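You operate a simulated robot arm through the tools that you are given. There is no shell and no other tool.

You are at the controls of a simulated two-armed robot. One attempt, no reset.

TASK
Put the red line back in use at 5 bar.
Fine: cap off onto the ledge, hose plugged in before its valve opens.
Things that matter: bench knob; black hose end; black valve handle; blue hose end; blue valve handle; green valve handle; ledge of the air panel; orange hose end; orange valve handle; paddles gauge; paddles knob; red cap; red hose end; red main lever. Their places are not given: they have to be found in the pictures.

The check looks at the end state, three seconds after you hand in, the way a careful person would. Anything else that was tipped, shoved, dropped, spilled or broken makes it a failure. A push-on lid holds only when it is set on centred and level and pressed home; a screw cap is set on level and turned clockwise until tight.

THE ROBOT
Two 7-joint arms with two-finger parallel grippers on one trunk that stands fixed in place. Base frame: the origin is at the foot of the trunk, x ahead of it, y to its left, z up. Units: mm, rad, N and s.
The left shoulder is at [70, 134, 1251], the right one opposite. With the tool pointing down near the work surface each hand reaches from about 100 to 620 mm from the base axis, measured 20 degrees to its own side. Payload 1.57 kg a hand.
The tool frame of a hand sits at the grasp point between the pads (the TCP): z along the fingers, y along the line on which they close. The tips reach 30 mm beyond it. Largest opening 80 mm; finger width 17, thickness 12; the body of the gripper, 40 by 82 mm, starts 80 mm behind the TCP.
Orientation is told as [roll, pitch, yaw] about the base's x, y, z axes, in that order, counted from this pose: with the fingers straight down and closing along the base's y, the tool's x points along the base's -x, its y along +y and its z along -z.

THE INTERFACE
- The arms move only by the tool drive_tool. It takes "left_commands", "right_commands" or both (then of equal length, played together; a hand with none holds still); each is a list of rows, each an object (a shift or turn left out is 0, a gripper value left out holds the last) with "xyz": the shift along the tool's x, y, z in units of 50 mm (1.0 is 50 mm), a list of three; "turn": the turn, a rotation vector about the tool's x, y, z in units of 4 degrees (1.0 is 4 degrees), a list of three; "jaw": the gripper command, from -1 (fully open) to 1 (shut), values between in proportion. In form: [{"xyz": [tx, ty, tz], "turn": [wx, wy, wz], "jaw": jaw}, ...]. A call has 1 to 20 rows; each row shifts and turns the commanded pose from where the row before left it, along the tool's axes as they then stand. A call with a number of a shift or a turn outside -1 to 1 is refused whole. Each row takes 0.2 s and may step no farther than 50 mm and 0.15 rad from the row before; otherwise, or with a gripper value out of range, the whole call is refused. A pose out of reach is approached as far as the arm can. The call stops where the force on the tool passes 40 N (or 10 N more than at its start, if that is more) or the arm is blocked; 0.2 s more then pass. The fingers move at their own pace (about 153 mm/s each) and stop on an object; they squeeze with about 39 N. The grip force told is the motor's: it shows also when the fingers shut on nothing. Time passes only in rows, and 0.2 s behind the last, so rows that do not move let the fingers close. It gives the time, the measured TCP pose, the force on the tool (base axes), the opening and the grip force at its end, in the units of the frame above (readings bear some noise), with the torque about the TCP (base axes, N m) and any sound that the robot's microphone picked up.
- Cameras (640 x 400 px; columns grow to the right, rows downward): "scene" is now at [129.7, 32.4, 1475.1]; the picture's right is [0.41, -0.91, 0.00], its down [-0.56, -0.25, -0.79] and it looks along [0.72, 0.32, -0.62] (base axes); focal length 280 px, centre (320, 200). "left" rides on the left gripper at [72, 7, -122] in its tool frame; the picture's right is [-0.09, 1.00, 0.00], its down [-0.84, -0.08, -0.54] and it looks along [-0.54, -0.05, 0.84] (tool axes); focal length 238 px, centre (320, 200). "right" rides on the right gripper at [72, -7, -122] in its tool frame; the picture's right is [0.09, 1.00, 0.00], its down [-0.84, 0.08, -0.54] and it looks along [-0.54, 0.05, 0.84] (tool axes); focal length 238 px, centre (320, 200).
- grab_frame(camera): a new picture of that camera. No time passes.
- lift_body(by): slides the trunk up (or, below 0, down) by that many mm; the arms and the scene camera ride with it, the base frame stays. It gives what a move gives, with no picture.
- head_to(pan, tilt): turns the head with the scene camera to pan (to the left, within 1.501 rad either way) and tilt (down, from -0.506 to 1.204), counted from straight ahead of the robot. It gives what a move gives.
- point_at(camera, pixels): for up to 12 pixels [column, row] of the newest picture of that camera ("zoom" is the newest enlarged one), the place [x, y, z] in the base frame of the surface seen there, good to about 2 mm. No time passes.
- enlarge(camera, box): a new picture of the part [left, top, right, bottom] of that camera's present view, enlarged. No time passes.
- job_done(): hands the job in; it is judged then, once.

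Open the grippers and draw the arms clear of the work before you hand the job in, unless the task says otherwise.

The tools are called after ">>>" as a command line: name --argument value ..., lists and objects as JSON in quotes. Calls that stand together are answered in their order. drive_tool: Moves the arms, as the interface text tells. Its arguments: {"type":"object","properties":{"left_commands":{"type":"array","items":{"type":"object","properties":{"xyz":{"type":"array","items":{"type":"number"}},"turn":{"type":"array","items":{"type":"number"}},"jaw":{"type":"number"}}}},"right_commands":{"type":"array","items":{"type":"object","properties":{"xyz":{"type":"array","items":{"type":"number"}},"turn":{"type":"array","items":{"type":"number"}},"jaw":{"type":"number"}}}}},"required":[]} The other tools are called the same way: lift_body (by) moves the trunk up or down; head_to (pan, tilt) turns the head that bears the scene camera; grab_frame (camera) takes a picture; point_at (camera, pixels) gives the place of the surface under pixels of a picture; enlarge (camera, box) takes an enlarged picture of a part of a camera's view; job_done () hands the job in.

At the start:

```text
time: 0.0
left_eef_pos: [349.8, 371.8, 1268.9]
left_orientation: [-0.002, 0.0, 0.0]
left_contact_force: [0.9, 0.2, -0.3]
left_torque: [0.02, -0.02, 0.0]
left_grip_width: 80.2
left_finger_force: 0.0
right_eef_pos: [387.7, 23.4, 1313.1]
right_orientation: [0.001, 0.001, 0.002]
right_contact_force: [0.4, 0.0, -0.3]
right_torque: [-0.01, -0.01, -0.01]
right_grip_width: 80.0
right_finger_force: 0.1
trunk travel left (down, up): [-825.0, 115.0]
head pan, tilt (commanded): [0.419, 0.663]
```

scene: 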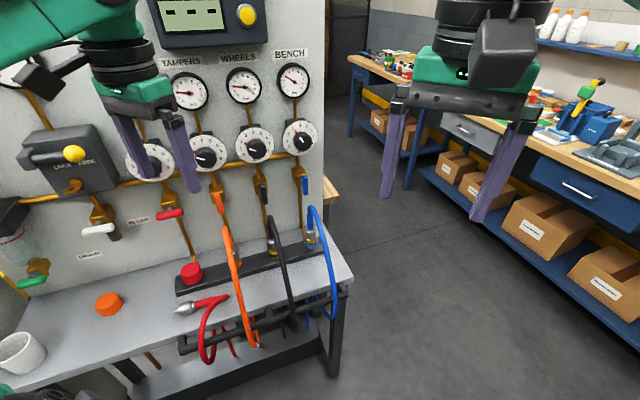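
right: 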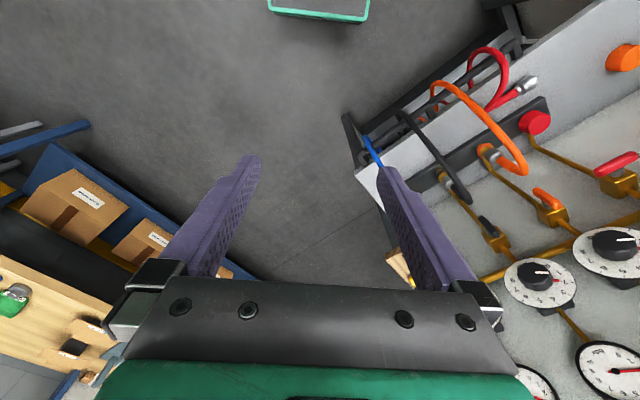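
left: 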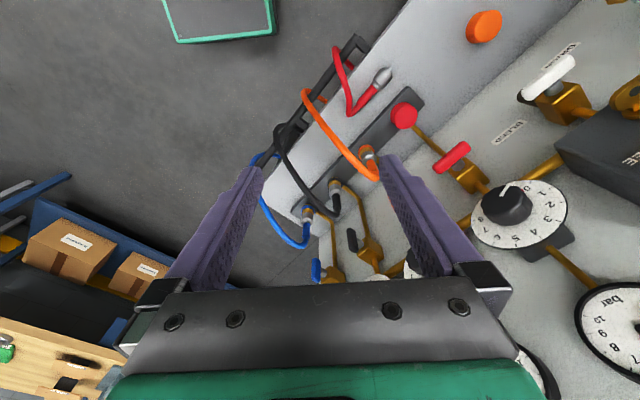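

The scene picture shows the air panel at left with gauges, knobs, a red cap at about (191,272) and a red hose end at about (190,308). I turn the head further left to see the whole panel.

>>> head_to --pan 0.8 --tilt 0.5

>>> grab_frame --camera "scene"

```text
time: 0.8
left_eef_pos: [349.0, 372.1, 1269.4]
left_orientation: [-0.001, 0.0, 0.0]
left_contact_force: [-0.6, 0.1, 0.3]
left_torque: [0.01, 0.02, -0.01]
left_grip_width: 80.2
left_finger_force: 0.1
right_eef_pos: [387.7, 23.1, 1313.5]
right_orientation: [0.0, 0.0, 0.001]
right_contact_force: [-0.6, 0.6, -0.3]
right_torque: [0.02, -0.02, -0.03]
right_grip_width: 80.2
right_finger_force: 0.1
trunk travel left (down, up): [-825.0, 115.0]
head pan, tilt (commanded): [0.799, 0.499]
```

```text
taken
```

scene: 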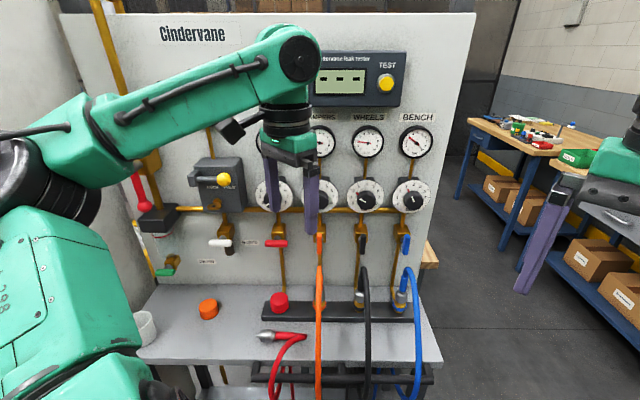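

The left arm hides part of the panel; I enlarge the panel's parts to read labels, gauges and knobs.

>>> enlarge --camera "scene" --box '[120, 110, 280, 210]'

>>> enlarge --camera "scene" --box '[240, 110, 440, 235]'

>>> enlarge --camera "scene" --box '[120, 200, 280, 300]'

>>> enlarge --camera "scene" --box '[240, 220, 440, 345]'

>>> enlarge --camera "scene" --box '[230, 280, 420, 400]'

>>> enlarge --camera "scene" --box '[60, 0, 480, 130]'

```text
4.00 times, centred on (200, 160) of scene
```

zoom: 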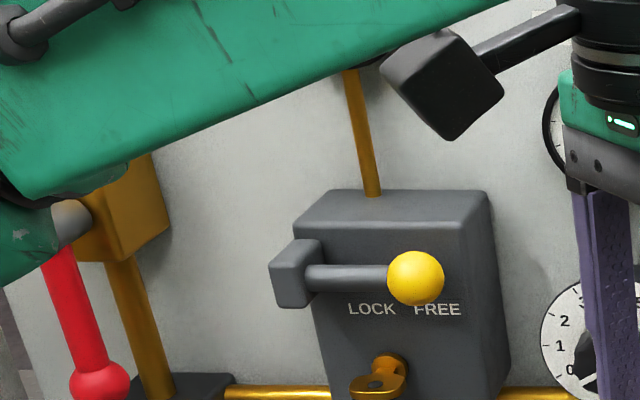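

```text
3.20 times, centred on (340, 172) of scene
```

zoom: 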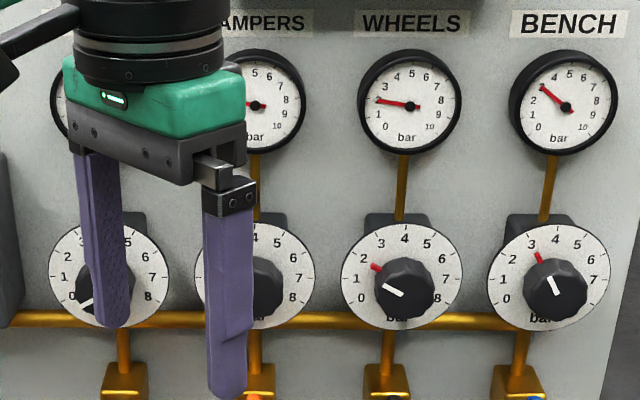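

```text
4.00 times, centred on (200, 250) of scene
```

zoom: 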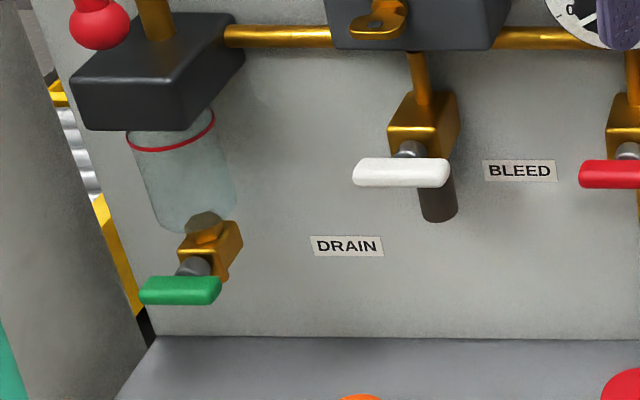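

```text
3.20 times, centred on (340, 282) of scene
```

zoom: 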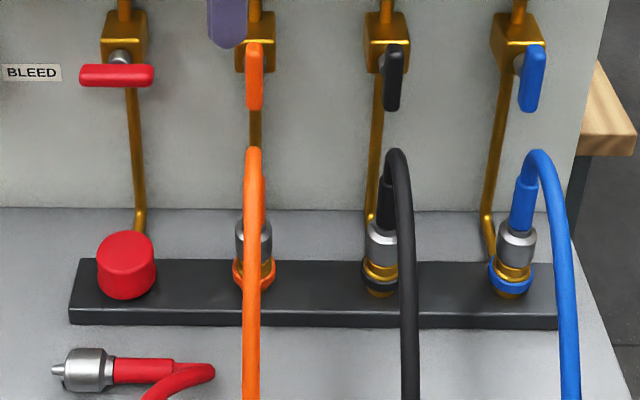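

```text
3.33 times, centred on (325, 340) of scene
```

zoom: 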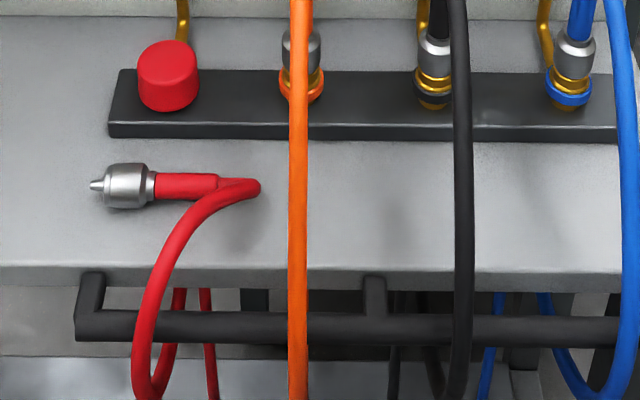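

```text
1.52 times, centred on (270, 65) of scene
```

zoom: 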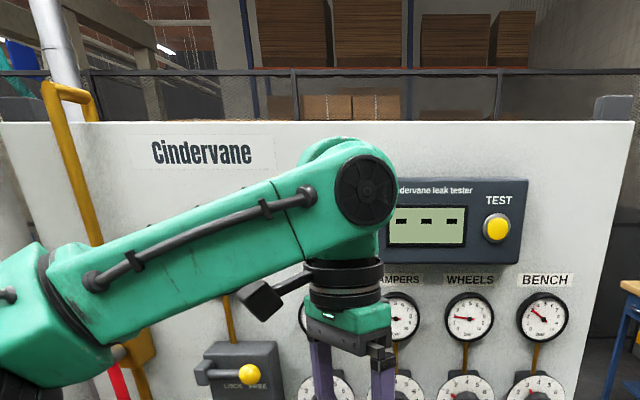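

The first column (PADDLES presumably) is hidden by the left hand. I get base positions of main features before moving the arms.

>>> grab_frame --camera "scene"

>>> point_at --camera "scene" --pixels '[[280, 296], [280, 307], [267, 336], [285, 334], [276, 243], [320, 243], [364, 243], [405, 243], [208, 308], [365, 195], [410, 195], [220, 182]]'

>>> point_at --camera "scene" --pixels '[[280, 320], [240, 300], [170, 350], [400, 350], [180, 280], [240, 280], [400, 140], [365, 140], [220, 243], [143, 190], [145, 325], [430, 340]]'

```text
taken
```

scene: 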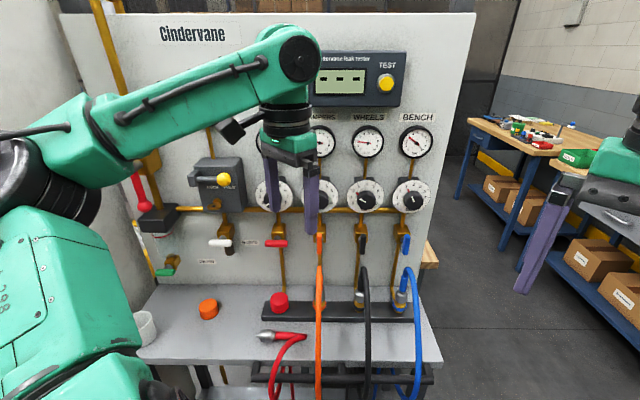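

```text
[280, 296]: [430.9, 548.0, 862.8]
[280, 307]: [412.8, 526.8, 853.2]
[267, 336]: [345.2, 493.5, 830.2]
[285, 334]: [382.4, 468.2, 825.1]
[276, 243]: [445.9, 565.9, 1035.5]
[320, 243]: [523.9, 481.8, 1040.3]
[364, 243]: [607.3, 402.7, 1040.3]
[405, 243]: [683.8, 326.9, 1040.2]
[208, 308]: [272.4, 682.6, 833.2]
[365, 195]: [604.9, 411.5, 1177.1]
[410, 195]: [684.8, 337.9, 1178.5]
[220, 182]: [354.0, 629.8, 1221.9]
```

```text
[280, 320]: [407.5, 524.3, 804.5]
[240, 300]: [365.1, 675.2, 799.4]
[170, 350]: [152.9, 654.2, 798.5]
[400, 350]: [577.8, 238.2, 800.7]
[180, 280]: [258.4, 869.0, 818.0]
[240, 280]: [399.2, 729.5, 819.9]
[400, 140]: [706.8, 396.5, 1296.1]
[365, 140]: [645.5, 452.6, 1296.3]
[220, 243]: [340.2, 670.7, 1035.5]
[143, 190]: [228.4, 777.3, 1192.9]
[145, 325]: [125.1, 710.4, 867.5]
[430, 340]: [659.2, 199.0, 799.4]
```

The panel stands at 45° (x+y≈1128) with its ledge at z≈800. I draw the left hand back and to the left so that the camera sees the first column.

>>> drive_tool --left_commands '[{"xyz": [0.8, 0.3, 0]}, {"xyz": [0.8, 0.3, 0]}, {"xyz": [0.8, 0.3, 0]}, {"xyz": [0.8, 0.3, 0]}, {"xyz": [0.8, 0.3, 0]}, {"xyz": [0.8, 0.3, 0]}]'

>>> grab_frame --camera "scene"

```text
time: 2.2
left_eef_pos: [122.2, 467.9, 1265.6]
left_orientation: [-0.001, -0.002, -0.002]
left_contact_force: [-0.6, -0.6, -0.2]
left_torque: [-0.04, -0.01, -0.04]
left_grip_width: 80.3
left_finger_force: 0.0
left hand out of reach, approached as far as the arm can: row 6
right_eef_pos: [387.7, 25.2, 1313.5]
right_orientation: [-0.001, 0.0, 0.0]
right_contact_force: [0.0, 0.6, 0.7]
right_torque: [0.01, 0.01, 0.0]
right_grip_width: 79.9
right_finger_force: 0.1
trunk travel left (down, up): [-825.0, 115.0]
head pan, tilt (commanded): [0.799, 0.499]
```

```text
taken
```

scene: 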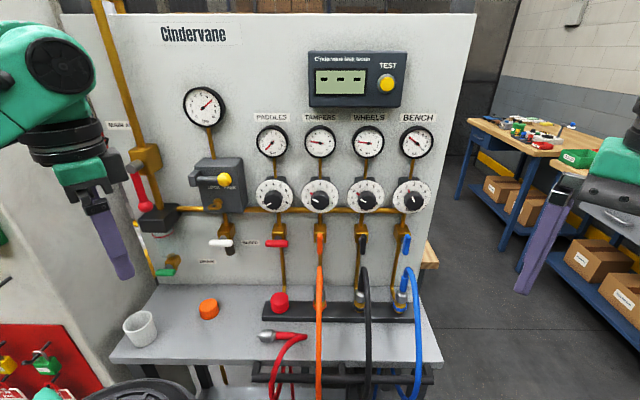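

Now the whole panel is free. I enlarge the gauges, dials, lock box, valves and the main lever.

>>> enlarge --camera "scene" --box '[240, 105, 352, 175]'

>>> enlarge --camera "scene" --box '[240, 160, 352, 230]'

>>> enlarge --camera "scene" --box '[100, 80, 260, 180]'

>>> enlarge --camera "scene" --box '[100, 150, 260, 290]'

>>> enlarge --camera "scene" --box '[335, 105, 447, 225]'

```text
5.71 times, centred on (296, 140) of scene
```

zoom: 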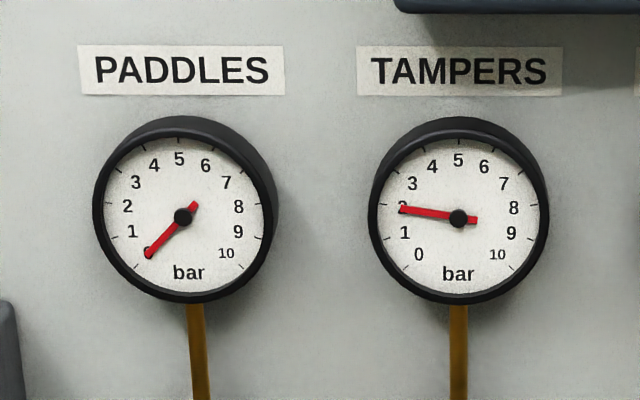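

```text
5.71 times, centred on (296, 195) of scene
```

zoom: 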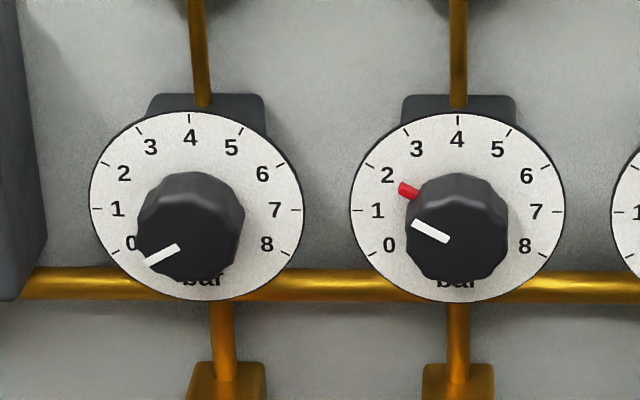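

```text
4.00 times, centred on (180, 130) of scene
```

zoom: 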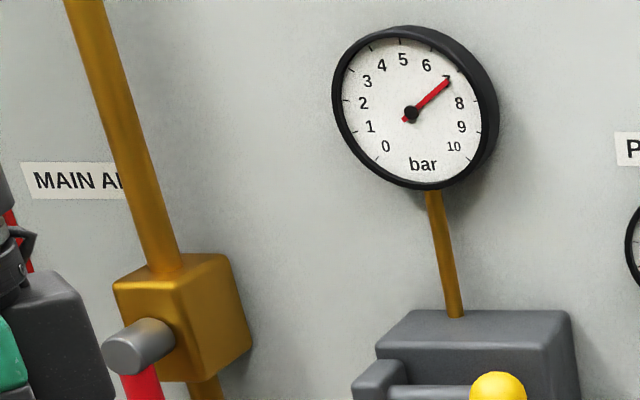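

```text
2.86 times, centred on (180, 220) of scene
```

zoom: 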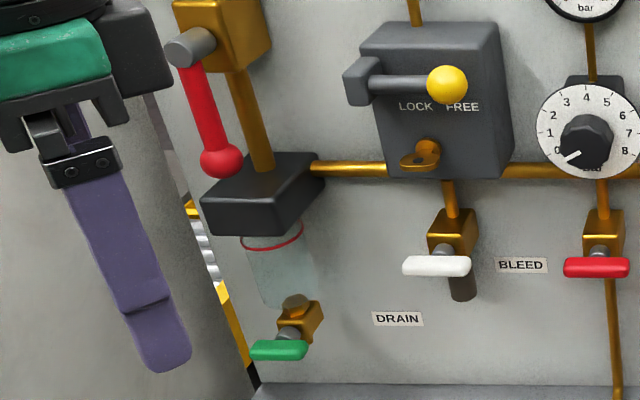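

```text
3.33 times, centred on (391, 165) of scene
```

zoom: 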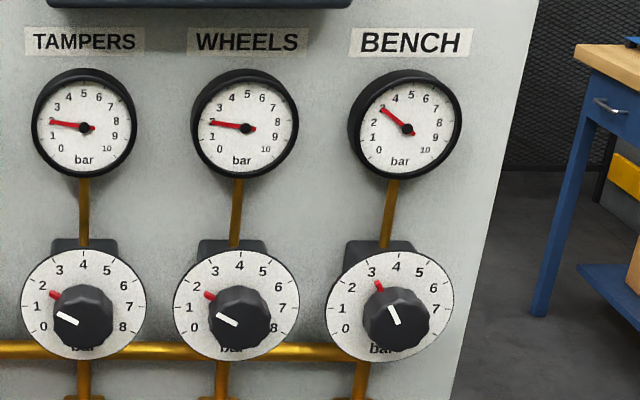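

Main gauge reads 7 bar with the lever open; PADDLES knob and gauge stand at 0 and the red valve is crosswise (shut). I get exact places of the knob, valve handle, cap and hose end from enlarged pictures.

>>> enlarge --camera "scene" --box '[240, 165, 320, 215]'

>>> point_at --camera "zoom" --pixels '[[240, 245], [300, 245], [210, 250], [335, 250], [270, 180], [270, 300], [190, 170], [390, 200], [260, 200], [300, 300], [255, 265], [265, 385]]'

>>> enlarge --camera "scene" --box '[240, 215, 320, 265]'

>>> point_at --camera "zoom" --pixels '[[200, 235], [240, 235], [280, 235], [320, 235], [360, 235], [375, 235], [210, 235], [285, 200], [285, 160], [285, 215], [285, 255], [290, 120]]'

>>> enlarge --camera "scene" --box '[240, 280, 320, 330]'

>>> point_at --camera "zoom" --pixels '[[260, 130], [320, 105], [320, 150], [370, 130], [260, 230], [320, 260], [380, 230], [320, 290], [210, 270], [150, 200], [450, 200], [320, 200]]'

>>> enlarge --camera "scene" --box '[250, 315, 330, 365]'

>>> point_at --camera "zoom" --pixels '[[65, 165], [90, 165], [130, 160], [180, 160], [220, 160], [300, 160], [400, 160], [440, 180], [130, 210], [180, 210], [150, 120], [300, 195]]'

```text
8.00 times, centred on (280, 190) of scene
```

zoom: 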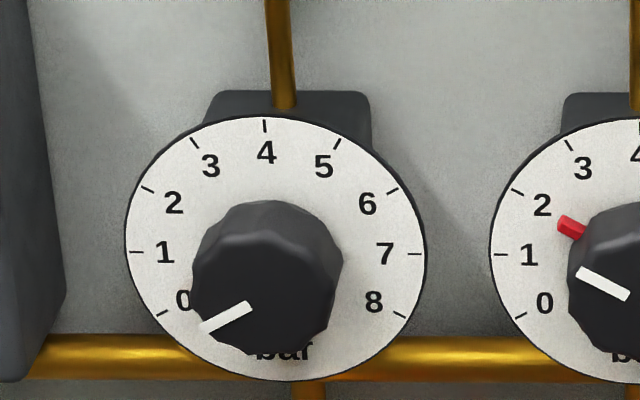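

```text
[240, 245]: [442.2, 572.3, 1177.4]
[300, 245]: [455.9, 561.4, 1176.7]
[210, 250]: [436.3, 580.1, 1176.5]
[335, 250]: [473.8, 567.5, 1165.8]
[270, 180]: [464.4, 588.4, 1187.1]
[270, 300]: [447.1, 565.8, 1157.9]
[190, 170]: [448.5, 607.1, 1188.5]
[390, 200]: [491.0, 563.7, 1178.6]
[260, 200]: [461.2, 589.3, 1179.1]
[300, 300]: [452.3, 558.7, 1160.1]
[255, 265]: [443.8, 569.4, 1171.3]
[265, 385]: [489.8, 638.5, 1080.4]
```

```text
8.00 times, centred on (280, 240) of scene
```

zoom: 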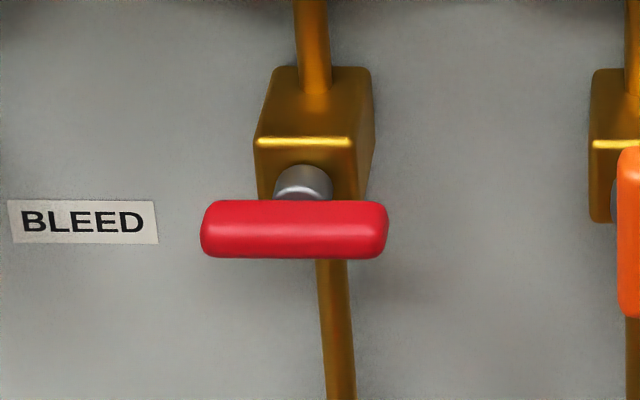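

```text
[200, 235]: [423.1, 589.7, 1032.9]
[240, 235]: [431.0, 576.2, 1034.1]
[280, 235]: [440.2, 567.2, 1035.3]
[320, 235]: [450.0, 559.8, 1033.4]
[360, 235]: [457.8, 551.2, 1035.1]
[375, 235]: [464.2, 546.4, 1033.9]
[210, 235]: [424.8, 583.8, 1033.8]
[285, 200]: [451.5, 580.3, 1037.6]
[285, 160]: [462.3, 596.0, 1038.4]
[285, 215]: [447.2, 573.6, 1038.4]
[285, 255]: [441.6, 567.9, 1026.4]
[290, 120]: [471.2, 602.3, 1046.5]
```

```text
8.00 times, centred on (280, 305) of scene
```

zoom: 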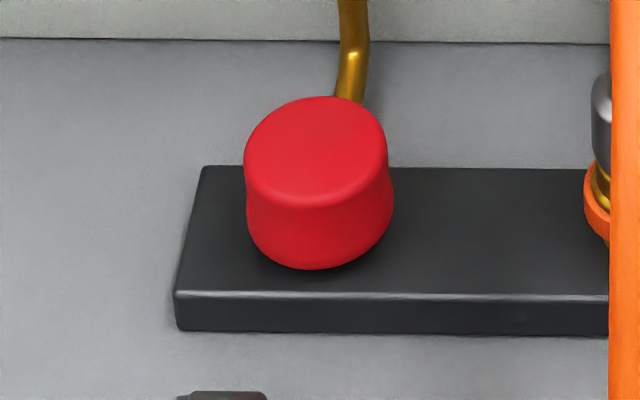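

```text
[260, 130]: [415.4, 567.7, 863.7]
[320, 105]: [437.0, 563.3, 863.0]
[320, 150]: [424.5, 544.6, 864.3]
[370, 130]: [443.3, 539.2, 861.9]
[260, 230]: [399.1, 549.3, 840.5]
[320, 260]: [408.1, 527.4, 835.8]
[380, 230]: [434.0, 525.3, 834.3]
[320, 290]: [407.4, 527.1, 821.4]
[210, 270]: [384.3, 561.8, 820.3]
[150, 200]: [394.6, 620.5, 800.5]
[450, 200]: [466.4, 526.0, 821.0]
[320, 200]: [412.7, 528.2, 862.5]
```

```text
8.00 times, centred on (290, 340) of scene
```

zoom: 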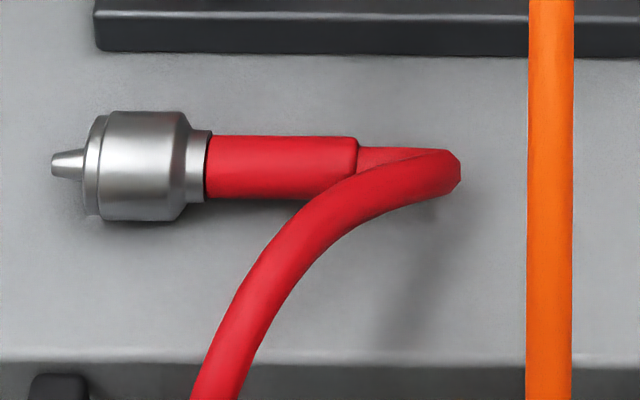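

```text
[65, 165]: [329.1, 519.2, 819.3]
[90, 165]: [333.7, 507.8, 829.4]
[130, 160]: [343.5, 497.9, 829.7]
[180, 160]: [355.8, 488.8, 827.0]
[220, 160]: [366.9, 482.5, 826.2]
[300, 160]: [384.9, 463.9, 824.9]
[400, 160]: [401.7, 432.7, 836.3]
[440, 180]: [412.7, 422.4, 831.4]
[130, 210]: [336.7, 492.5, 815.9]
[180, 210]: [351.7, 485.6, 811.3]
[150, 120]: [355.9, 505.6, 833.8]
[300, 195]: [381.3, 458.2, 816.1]
```

Main figures: cap top centre ≈(424,545,864), hose collar axis ≈ z 818 at u −123…−91 pointing left, valve handle ≈(443,567,1034), knob ≈(448,567,1172). I lower the trunk for reach, and yaw the left hand 45° to face the panel.

>>> lift_body --by -150

>>> drive_tool --left_commands '[{"xyz": [-0.3, 0, 0], "turn": [0, 0, -0.9375]}, {"xyz": [-0.3, 0, 0], "turn": [0, 0, -0.9375]}, {"xyz": [-0.3, 0, 0], "turn": [0, 0, -0.9375]}, {"xyz": [-0.3, 0, 0], "turn": [0, 0, -0.9375]}, {"turn": [0, 0, -0.9375]}, {"turn": [0, 0, -0.9375]}, {"turn": [0, 0, -0.9375]}, {"turn": [0, 0, -0.9375]}, {"turn": [0, 0, -0.9375]}, {"turn": [0, 0, -0.9375]}, {"turn": [0, 0, -0.9375]}, {"turn": [0, 0, -0.9375]}]'

```text
time: 4.0
left_eef_pos: [123.8, 466.3, 1116.7]
left_orientation: [-0.002, 0.0, 0.001]
left_contact_force: [-0.6, 0.2, -0.8]
left_torque: [0.0, 0.01, -0.02]
left_grip_width: 80.1
left_finger_force: 0.1
right_eef_pos: [388.9, 23.6, 1163.3]
right_orientation: [0.0, 0.002, 0.001]
right_contact_force: [0.1, 0.2, 0.0]
right_torque: [-0.01, 0.01, -0.03]
right_grip_width: 80.1
right_finger_force: 0.0
trunk travel left (down, up): [-675.0, 265.0]
head pan, tilt (commanded): [0.799, 0.499]
```

```text
time: 6.6
left_eef_pos: [184.3, 473.1, 1116.9]
left_orientation: [-0.002, -0.001, 0.787]
left_contact_force: [0.3, 0.4, -0.2]
left_torque: [0.0, 0.02, 0.05]
left_grip_width: 80.0
left_finger_force: 0.1
right_eef_pos: [387.8, 23.2, 1163.0]
right_orientation: [0.0, 0.0, 0.001]
right_contact_force: [-0.4, 1.2, -0.1]
right_torque: [0.0, 0.03, 0.0]
right_grip_width: 80.1
right_finger_force: 0.0
trunk travel left (down, up): [-675.0, 265.0]
head pan, tilt (commanded): [0.799, 0.499]
```

The hand now faces the panel (yaw 0.787). I move it in front of the cap, then tilt it 30° so that the wrist leans back from the valves above.

>>> drive_tool --left_commands '[{"xyz": [-0.54, -0.474, 0.468]}, {"xyz": [-0.54, -0.474, 0.468]}, {"xyz": [-0.54, -0.474, 0.468]}, {"xyz": [-0.54, -0.474, 0.468]}, {"xyz": [-0.54, -0.474, 0.468]}, {"turn": [0, -0.9375, 0]}, {"turn": [0, -0.9375, 0]}, {"turn": [0, -0.9375, 0]}, {"turn": [0, -0.9375, 0]}, {"turn": [0, -0.9375, 0]}, {"turn": [0, -0.9375, 0]}, {"turn": [0, -0.9375, 0]}, {"turn": [0, -0.9375, 0]}]'

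>>> grab_frame --camera "scene"

>>> grab_frame --camera "left"

```text
time: 9.4
left_eef_pos: [362.2, 483.7, 1000.9]
left_orientation: [-0.001, -0.525, 0.785]
left_contact_force: [0.5, 0.1, 0.7]
left_torque: [0.0, 0.0, 0.0]
left_grip_width: 80.0
left_finger_force: 0.1
right_eef_pos: [388.7, 24.3, 1163.4]
right_orientation: [-0.001, -0.001, 0.001]
right_contact_force: [-0.2, 0.5, 0.3]
right_torque: [-0.01, -0.01, 0.02]
right_grip_width: 80.1
right_finger_force: 0.1
trunk travel left (down, up): [-675.0, 265.0]
head pan, tilt (commanded): [0.799, 0.499]
```

```text
taken
```

scene: 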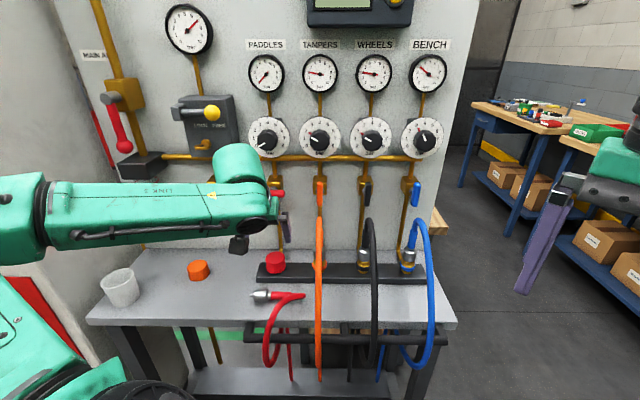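

```text
taken
```

left: 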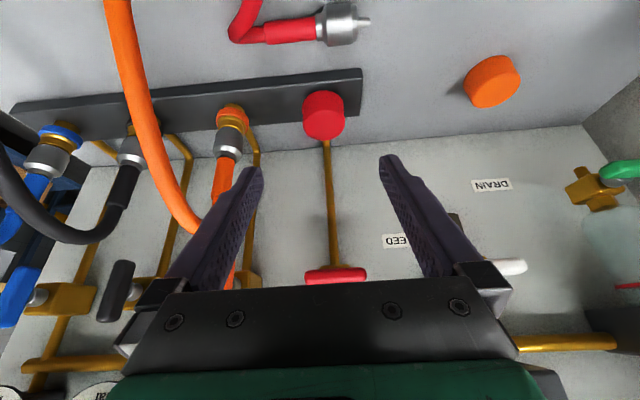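

The left hand hovers in front of the cap, and the left camera sees the cap at (323,115). I measure the cap and the other connectors more exactly.

>>> enlarge --camera "left" --box '[260, 70, 388, 150]'

>>> point_at --camera "zoom" --pixels '[[320, 160], [230, 160], [410, 160], [320, 110], [320, 220], [260, 300], [330, 330], [390, 290], [335, 380], [215, 200], [425, 200], [500, 100]]'

>>> enlarge --camera "left" --box '[100, 80, 292, 200]'

>>> enlarge --camera "left" --box '[220, 0, 412, 60]'

```text
5.00 times, centred on (324, 110) of left
```

zoom: 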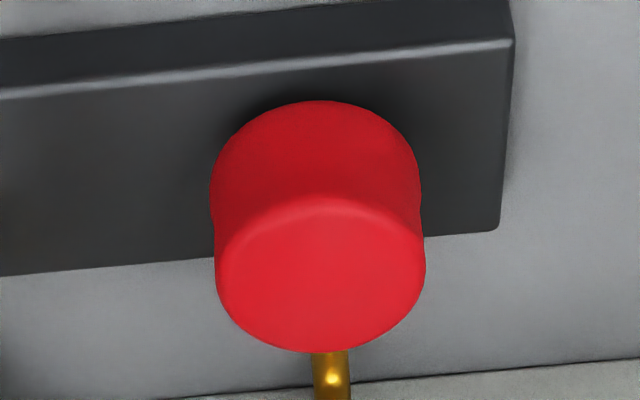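

```text
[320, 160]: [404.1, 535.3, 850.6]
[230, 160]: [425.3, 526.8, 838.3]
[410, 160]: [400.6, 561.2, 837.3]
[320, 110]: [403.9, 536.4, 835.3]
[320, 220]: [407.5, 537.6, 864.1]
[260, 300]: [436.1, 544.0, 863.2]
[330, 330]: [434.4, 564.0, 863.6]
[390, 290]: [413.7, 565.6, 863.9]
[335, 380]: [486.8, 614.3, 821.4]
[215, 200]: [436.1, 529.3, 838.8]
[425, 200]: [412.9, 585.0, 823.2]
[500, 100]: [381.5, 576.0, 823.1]
```

```text
3.33 times, centred on (196, 140) of left
```

zoom: 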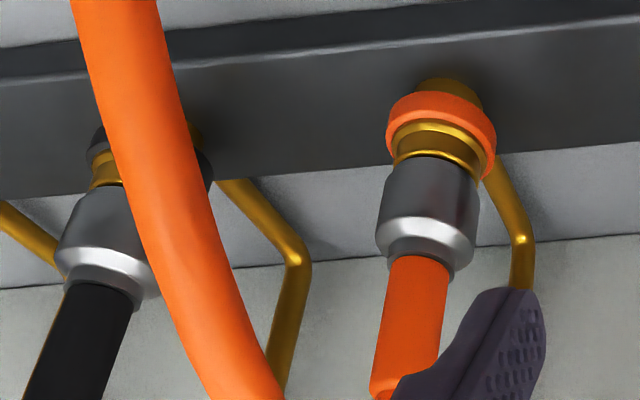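

```text
3.33 times, centred on (316, 30) of left
```

zoom: 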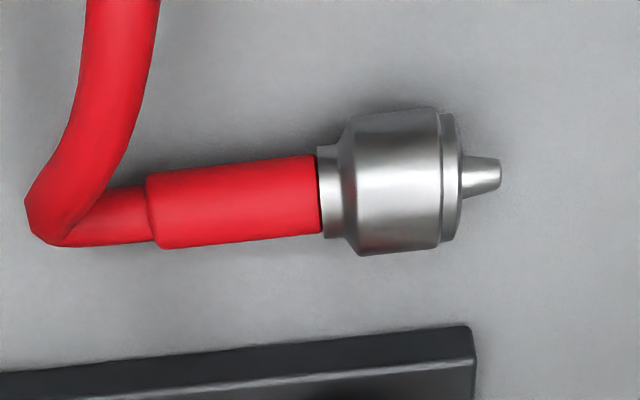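

The cap's centre is about d=686, u=−88 in panel coordinates, top z 864. I approach along the tilted tool axis with open jaws until the pads flank the cap.

>>> drive_tool --left_commands '[{"xyz": [0.01, 0.042, 0.8], "jaw": -1}, {"xyz": [0, 0, 0.8]}, {"xyz": [0, 0, 0.7]}, {"xyz": [0, 0, 0.5]}, {"xyz": [0, 0, 0.3]}, {"xyz": [0, 0, 0.188]}]'

>>> grab_frame --camera "left"

>>> enlarge --camera "scene" --box '[200, 200, 360, 300]'

```text
time: 10.8
left_eef_pos: [419.8, 544.1, 855.9]
left_orientation: [-0.002, -0.524, 0.786]
left_contact_force: [0.3, -0.2, -0.9]
left_torque: [0.03, -0.01, -0.02]
left_grip_width: 80.3
left_finger_force: 0.1
right_eef_pos: [389.4, 24.4, 1162.0]
right_orientation: [0.0, 0.001, 0.001]
right_contact_force: [0.2, 1.0, -0.5]
right_torque: [0.01, 0.01, -0.02]
right_grip_width: 79.9
right_finger_force: 0.0
trunk travel left (down, up): [-675.0, 265.0]
head pan, tilt (commanded): [0.799, 0.499]
```

```text
taken
```

left: 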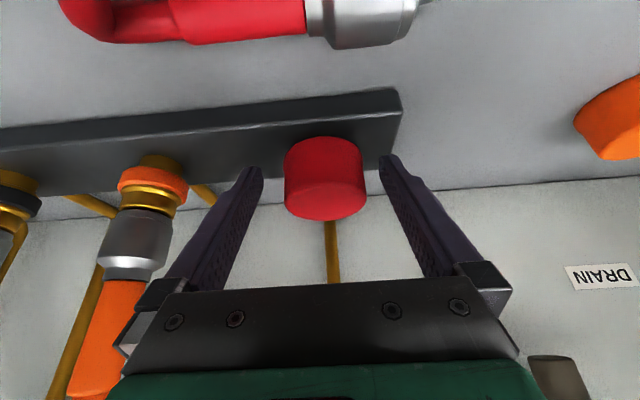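

```text
4.00 times, centred on (280, 250) of scene
```

zoom: 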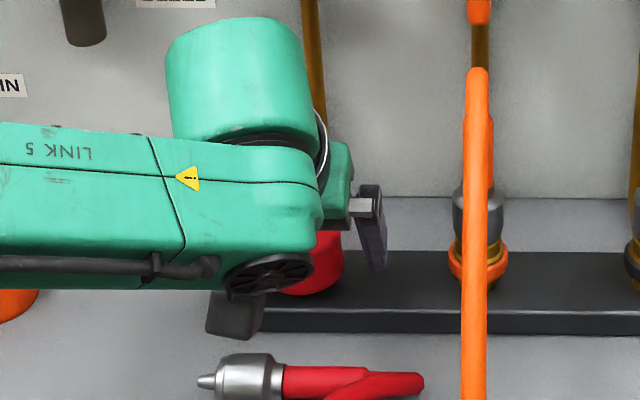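

The cap sits midway between the fingers (cap column ~325, tips 263 and 380). I close the jaws on it.

>>> drive_tool --left_commands '[{"jaw": 0.0}, {"jaw": 0.5}, {"jaw": 1}, {"jaw": 1}, {"jaw": 1}]'

>>> grab_frame --camera "left"

```text
time: 12.0
left_eef_pos: [419.1, 543.4, 856.2]
left_orientation: [-0.002, -0.525, 0.786]
left_contact_force: [1.1, -1.4, 1.3]
left_torque: [0.02, 0.02, 0.01]
left_grip_width: 53.1
left_finger_force: 39.0
right_eef_pos: [389.3, 22.3, 1164.0]
right_orientation: [0.0, 0.0, 0.0]
right_contact_force: [0.2, 0.2, -0.1]
right_torque: [0.0, -0.01, 0.02]
right_grip_width: 80.0
right_finger_force: 0.1
trunk travel left (down, up): [-675.0, 265.0]
head pan, tilt (commanded): [0.799, 0.499]
```

```text
taken
```

left: 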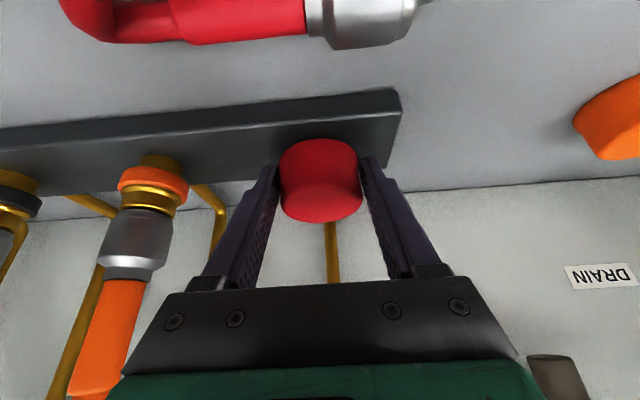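

The jaws hold the cap at 53 mm with 39 N. I pull straight up in base z (tool −0.5x, −0.866z) in small steps.

>>> drive_tool --left_commands '[{"xyz": [-0.05, 0, -0.0866]}, {"xyz": [-0.05, 0, -0.0866]}, {"xyz": [-0.05, 0, -0.0866]}, {"xyz": [-0.05, 0, -0.0866]}, {"xyz": [-0.1, 0, -0.173]}, {"xyz": [-0.1, 0, -0.173]}]'

>>> grab_frame --camera "left"

```text
time: 13.4
left_eef_pos: [420.2, 543.2, 896.3]
left_orientation: [-0.002, -0.523, 0.785]
left_contact_force: [0.4, 0.4, 0.6]
left_torque: [0.0, 0.0, -0.04]
left_grip_width: 53.0
left_finger_force: 39.2
right_eef_pos: [388.0, 22.9, 1161.6]
right_orientation: [0.0, 0.0, -0.001]
right_contact_force: [-0.1, 0.4, 0.2]
right_torque: [-0.02, -0.02, -0.02]
right_grip_width: 80.0
right_finger_force: 0.0
trunk travel left (down, up): [-675.0, 265.0]
head pan, tilt (commanded): [0.799, 0.499]
```

```text
taken
```

left: 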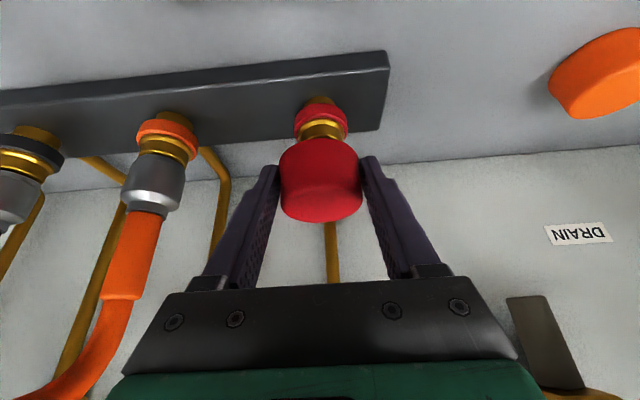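

The cap came off cleanly and the brass socket with the red ring shows at (322,120). I lift a bit more and measure the orange cap and free ledge space at left for setting the cap down.

>>> drive_tool --left_commands '[{"xyz": [-0.2, 0, -0.346]}, {"xyz": [-0.2, 0, -0.346]}, {"xyz": [-0.2, 0, -0.346]}]'

>>> grab_frame --camera "left"

>>> point_at --camera "left" --pixels '[[540, 90], [560, 100], [590, 100], [450, 100], [400, 120], [480, 60], [320, 85], [310, 100], [330, 100], [320, 105], [320, 120], [372, 60]]'

>>> grab_frame --camera "scene"

```text
time: 14.2
left_eef_pos: [419.7, 543.1, 958.6]
left_orientation: [-0.002, -0.524, 0.784]
left_contact_force: [0.3, 0.8, -0.7]
left_torque: [-0.03, 0.0, 0.03]
left_grip_width: 52.8
left_finger_force: 39.5
right_eef_pos: [388.2, 22.8, 1162.2]
right_orientation: [-0.001, 0.0, 0.0]
right_contact_force: [-0.2, -0.1, -0.2]
right_torque: [0.02, 0.0, 0.01]
right_grip_width: 80.2
right_finger_force: 0.1
trunk travel left (down, up): [-675.0, 265.0]
head pan, tilt (commanded): [0.799, 0.499]
```

```text
taken
```

left: 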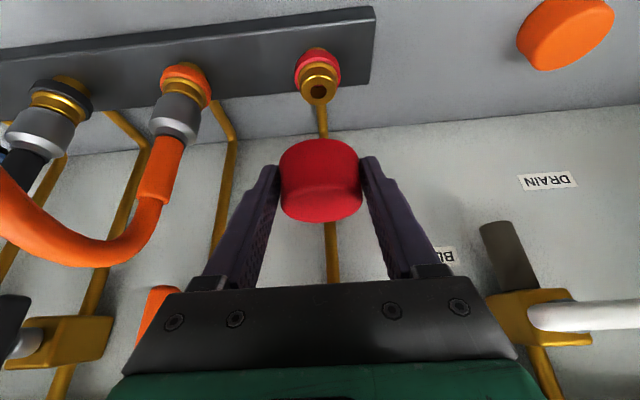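

```text
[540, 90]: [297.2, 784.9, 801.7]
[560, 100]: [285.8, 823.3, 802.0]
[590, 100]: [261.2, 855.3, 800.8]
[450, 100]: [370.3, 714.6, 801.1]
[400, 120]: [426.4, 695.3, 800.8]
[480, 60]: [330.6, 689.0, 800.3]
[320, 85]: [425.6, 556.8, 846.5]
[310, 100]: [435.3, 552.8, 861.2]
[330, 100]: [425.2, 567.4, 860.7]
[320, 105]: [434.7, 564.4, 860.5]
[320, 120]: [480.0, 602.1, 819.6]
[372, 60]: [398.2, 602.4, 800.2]
```

```text
taken
```

scene: 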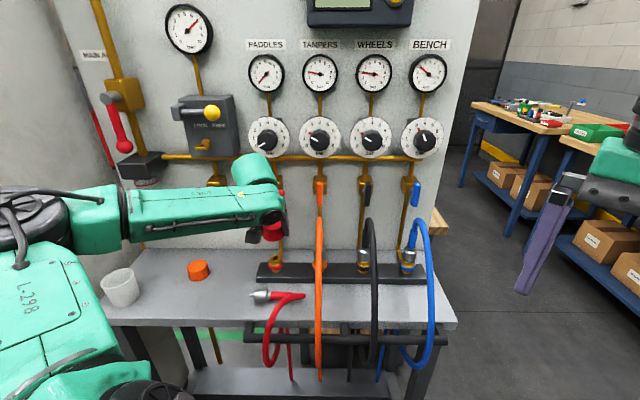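

The socket top is at z≈861 and there's free ledge at u≈−195. I move the cap left 108 mm and then down, stopping a few mm above the ledge.

>>> drive_tool --left_commands '[{"xyz": [0, 0.72, 0]}, {"xyz": [0, 0.72, 0]}, {"xyz": [0, 0.72, 0]}, {"xyz": [0.3, 0, 0.52]}, {"xyz": [0.3, 0, 0.52]}, {"xyz": [0.25, 0, 0.433]}, {"xyz": [0.15, 0, 0.26]}, {"xyz": [0.1, 0, 0.173]}]'

>>> grab_frame --camera "left"

>>> grab_frame --camera "scene"

```text
time: 16.0
left_eef_pos: [341.5, 621.3, 847.9]
left_orientation: [-0.002, -0.524, 0.785]
left_contact_force: [-0.5, 0.6, -1.1]
left_torque: [0.0, 0.0, -0.03]
left_grip_width: 53.0
left_finger_force: 38.4
right_eef_pos: [388.6, 24.0, 1163.1]
right_orientation: [0.0, 0.0, 0.0]
right_contact_force: [0.2, 0.4, -1.3]
right_torque: [0.0, -0.01, 0.07]
right_grip_width: 79.9
right_finger_force: 0.0
trunk travel left (down, up): [-675.0, 265.0]
head pan, tilt (commanded): [0.799, 0.499]
```

```text
taken
```

left: 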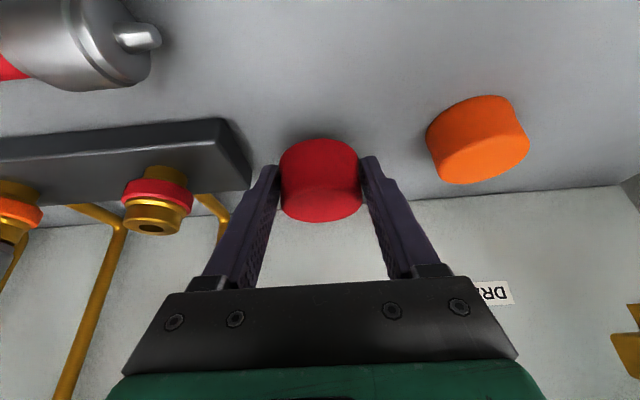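

```text
taken
```

scene: 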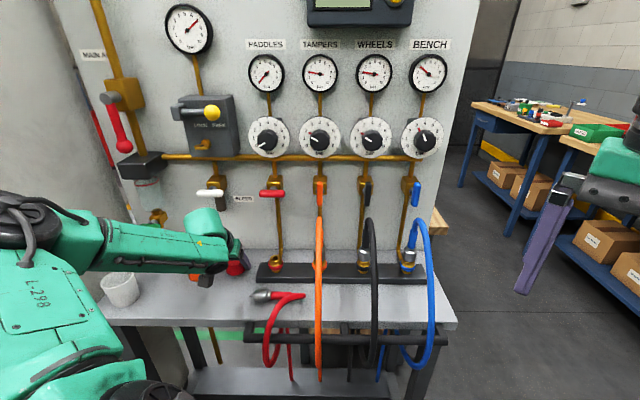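

The cap is a few mm above the ledge with both neighbours clear. I go down slowly and watch the force.

>>> drive_tool --left_commands '[{"xyz": [0.05, 0, 0.0866]}, {"xyz": [0.04, 0, 0.0693]}, {"xyz": [0.03, 0, 0.052]}, {"xyz": [0.02, 0, 0.0346]}]'

>>> enlarge --camera "left" --box '[240, 110, 400, 230]'

```text
time: 17.0
left_eef_pos: [341.9, 621.2, 833.6]
left_orientation: [-0.004, -0.523, 0.786]
left_contact_force: [-0.9, -1.1, 0.1]
left_torque: [-0.04, 0.01, 0.0]
left_grip_width: 52.8
left_finger_force: 39.2
right_eef_pos: [388.5, 24.3, 1162.9]
right_orientation: [0.0, 0.0, 0.0]
right_contact_force: [1.1, -0.4, -0.4]
right_torque: [-0.01, 0.01, 0.01]
right_grip_width: 79.9
right_finger_force: 0.0
trunk travel left (down, up): [-675.0, 265.0]
head pan, tilt (commanded): [0.799, 0.499]
```

```text
3.33 times, centred on (320, 170) of left
```

zoom: 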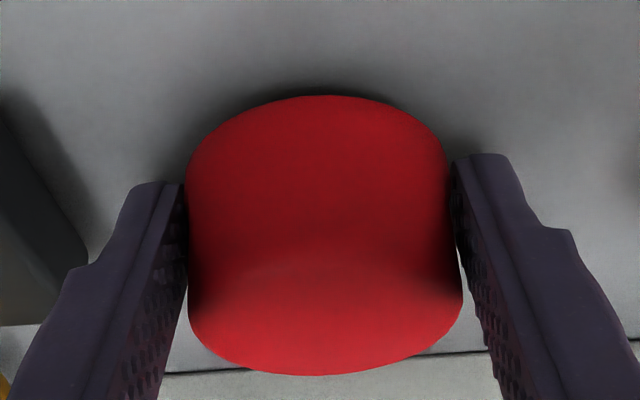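

>>> drive_tool --left_commands '[{"xyz": [0.015, 0, 0.026]}, {"xyz": [0.015, 0, 0.026]}, {"xyz": [0, 0, 0]}]'

```text
time: 17.8
left_eef_pos: [341.7, 620.5, 829.6]
left_orientation: [-0.001, -0.525, 0.786]
left_contact_force: [1.0, 1.1, 2.8]
left_torque: [0.1, 0.0, -0.02]
left_grip_width: 52.7
left_finger_force: 38.9
right_eef_pos: [388.9, 22.9, 1162.6]
right_orientation: [0.003, 0.0, 0.0]
right_contact_force: [-0.5, 1.0, 0.3]
right_torque: [-0.02, -0.03, 0.05]
right_grip_width: 80.2
right_finger_force: 0.0
trunk travel left (down, up): [-675.0, 265.0]
head pan, tilt (commanded): [0.799, 0.499]
```

Force z has risen slightly to 2.8 N, maybe first contact. One more 1.5 mm step to confirm.

>>> drive_tool --left_commands '[{"xyz": [0.015, 0, 0.026]}, {"xyz": [0, 0, 0]}]'

```text
time: 18.4
left_eef_pos: [341.7, 620.6, 829.4]
left_orientation: [0.0, -0.527, 0.785]
left_contact_force: [1.0, 4.9, 9.0]
left_torque: [0.37, 0.01, -0.15]
left_grip_width: 52.5
left_finger_force: 39.0
right_eef_pos: [388.7, 23.0, 1163.5]
right_orientation: [0.003, -0.001, 0.001]
right_contact_force: [0.6, 0.4, -0.2]
right_torque: [0.0, 0.0, -0.02]
right_grip_width: 80.2
right_finger_force: 0.0
trunk travel left (down, up): [-675.0, 265.0]
head pan, tilt (commanded): [0.799, 0.499]
```

Contact with the ledge is confirmed (9 N). I ease up 0.5 mm and open the jaws gradually to let the cap settle.

>>> drive_tool --left_commands '[{"xyz": [-0.005, 0, -0.0087]}, {"jaw": -0.32}, {"jaw": -0.34}, {"jaw": -0.36}, {"jaw": -0.38}, {"jaw": -0.42}, {"jaw": -0.5}, {"jaw": -0.6}]'

>>> grab_frame --camera "left"

```text
time: 20.2
left_eef_pos: [343.1, 618.4, 829.8]
left_orientation: [-0.002, -0.524, 0.783]
left_contact_force: [6.8, -1.5, 10.9]
left_torque: [0.27, -0.03, -0.21]
left_grip_width: 58.5
left_finger_force: 0.1
right_eef_pos: [389.1, 21.0, 1162.5]
right_orientation: [0.004, 0.0, 0.001]
right_contact_force: [-1.1, 0.4, 0.1]
right_torque: [-0.01, 0.01, 0.0]
right_grip_width: 80.2
right_finger_force: 0.0
trunk travel left (down, up): [-675.0, 265.0]
head pan, tilt (commanded): [0.799, 0.499]
```

```text
taken
```

left: 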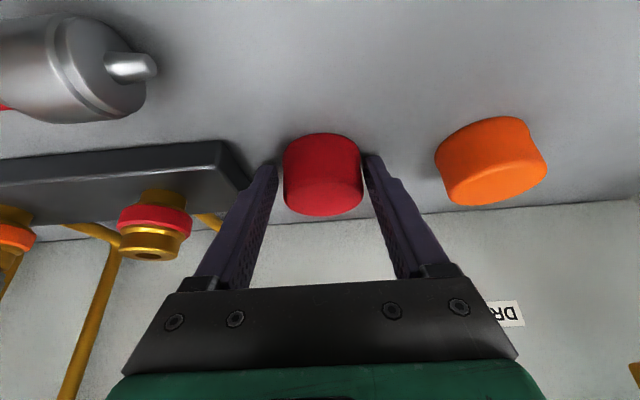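

The cap stands free but the fingertips rub the ledge. I rise 2 mm and then open fully and look.

>>> drive_tool --left_commands '[{"xyz": [-0.02, 0, -0.0346], "jaw": -0.6}, {"jaw": -0.6}, {"jaw": -0.7}, {"jaw": -0.7}]'

>>> grab_frame --camera "left"

```text
time: 21.2
left_eef_pos: [341.8, 621.4, 830.5]
left_orientation: [-0.002, -0.522, 0.79]
left_contact_force: [-0.2, -0.4, -0.4]
left_torque: [0.01, 0.04, -0.01]
left_grip_width: 67.7
left_finger_force: 0.2
right_eef_pos: [388.7, 23.2, 1162.4]
right_orientation: [0.0, -0.001, 0.0]
right_contact_force: [0.0, 1.0, -0.2]
right_torque: [0.04, -0.01, 0.01]
right_grip_width: 79.9
right_finger_force: 0.1
trunk travel left (down, up): [-675.0, 265.0]
head pan, tilt (commanded): [0.799, 0.499]
```

```text
taken
```

left: 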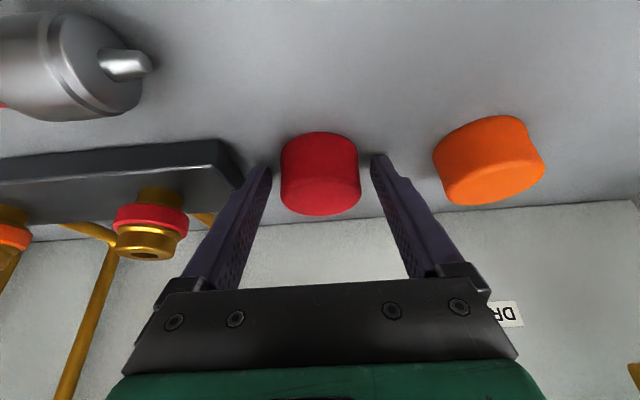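

The cap stands free between the fingers. I retract along the tool axis, up and away from the panel.

>>> drive_tool --left_commands '[{"xyz": [0, 0, -0.3]}, {"xyz": [0, 0, -0.6]}, {"xyz": [0, 0, -0.8]}, {"xyz": [0, 0, -0.8]}, {"xyz": [0, 0, -0.8]}]'

>>> grab_frame --camera "left"

>>> grab_frame --camera "scene"

```text
time: 22.4
left_eef_pos: [283.4, 557.7, 972.3]
left_orientation: [-0.002, -0.522, 0.785]
left_contact_force: [-0.3, -0.2, 0.0]
left_torque: [0.01, -0.06, -0.01]
left_grip_width: 67.8
left_finger_force: 0.0
right_eef_pos: [388.5, 21.7, 1163.6]
right_orientation: [0.0, -0.002, 0.0]
right_contact_force: [-1.2, -0.5, -0.3]
right_torque: [0.02, -0.03, 0.0]
right_grip_width: 79.9
right_finger_force: 0.0
trunk travel left (down, up): [-675.0, 265.0]
head pan, tilt (commanded): [0.799, 0.499]
```

```text
taken
```

left: 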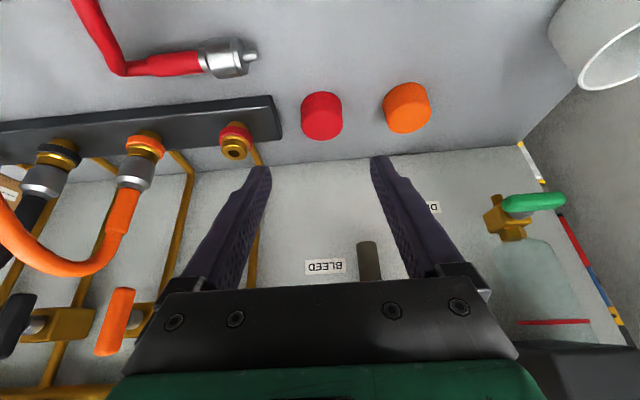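

```text
taken
```

scene: 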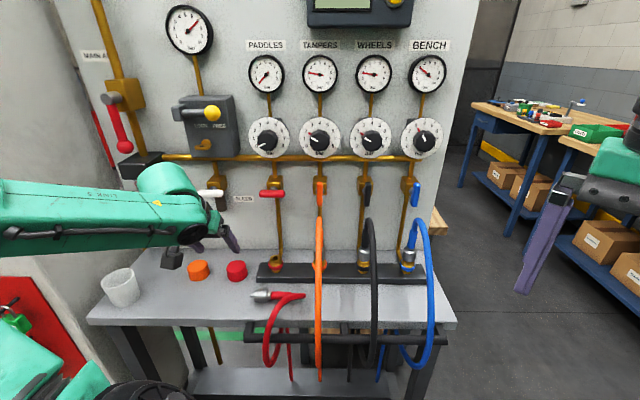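

The red cap stands upright on the ledge at (236,271). Now I measure the red hose end and the bare socket in detail.

>>> enlarge --camera "left" --box '[110, 20, 270, 120]'

>>> point_at --camera "zoom" --pixels '[[575, 150], [540, 150], [500, 90], [500, 150], [500, 200], [420, 80], [430, 150], [430, 220], [360, 170], [200, 180], [80, 180], [40, 200]]'

>>> enlarge --camera "scene" --box '[235, 270, 315, 320]'

>>> point_at --camera "zoom" --pixels '[[115, 205], [150, 205], [170, 190], [200, 175], [200, 205], [200, 230], [260, 205], [270, 190], [290, 205], [350, 205], [420, 200], [520, 205]]'

```text
4.00 times, centred on (190, 70) of left
```

zoom: 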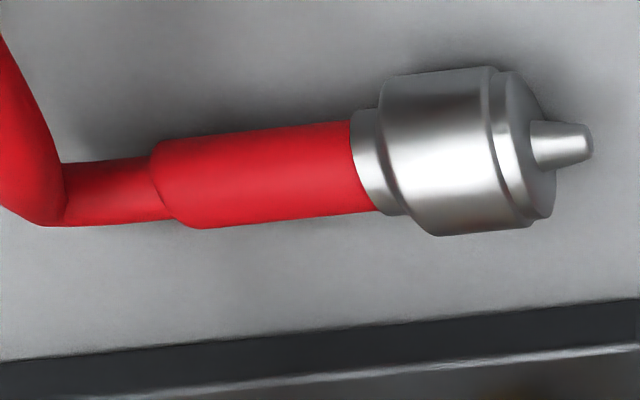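

```text
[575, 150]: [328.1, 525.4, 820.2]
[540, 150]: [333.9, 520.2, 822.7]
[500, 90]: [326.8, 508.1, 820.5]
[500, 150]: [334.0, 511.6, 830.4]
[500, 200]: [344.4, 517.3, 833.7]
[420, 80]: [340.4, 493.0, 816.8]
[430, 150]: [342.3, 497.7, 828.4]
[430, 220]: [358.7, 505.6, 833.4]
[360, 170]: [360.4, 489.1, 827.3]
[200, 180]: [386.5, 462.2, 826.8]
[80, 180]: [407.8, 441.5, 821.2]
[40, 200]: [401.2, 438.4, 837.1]
```

```text
8.00 times, centred on (275, 295) of scene
```

zoom: 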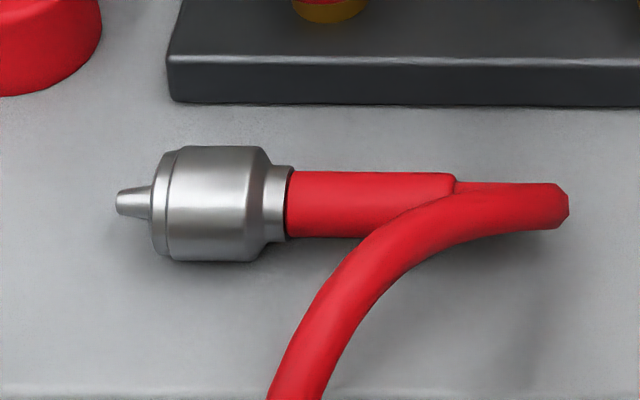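

```text
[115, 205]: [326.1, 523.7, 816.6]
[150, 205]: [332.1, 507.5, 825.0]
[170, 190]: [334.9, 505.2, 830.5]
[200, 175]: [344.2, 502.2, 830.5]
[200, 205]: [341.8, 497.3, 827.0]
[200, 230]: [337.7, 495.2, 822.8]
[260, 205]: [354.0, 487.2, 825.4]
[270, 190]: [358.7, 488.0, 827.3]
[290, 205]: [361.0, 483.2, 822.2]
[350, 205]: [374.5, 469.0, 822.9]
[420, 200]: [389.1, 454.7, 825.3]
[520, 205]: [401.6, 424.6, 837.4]
```

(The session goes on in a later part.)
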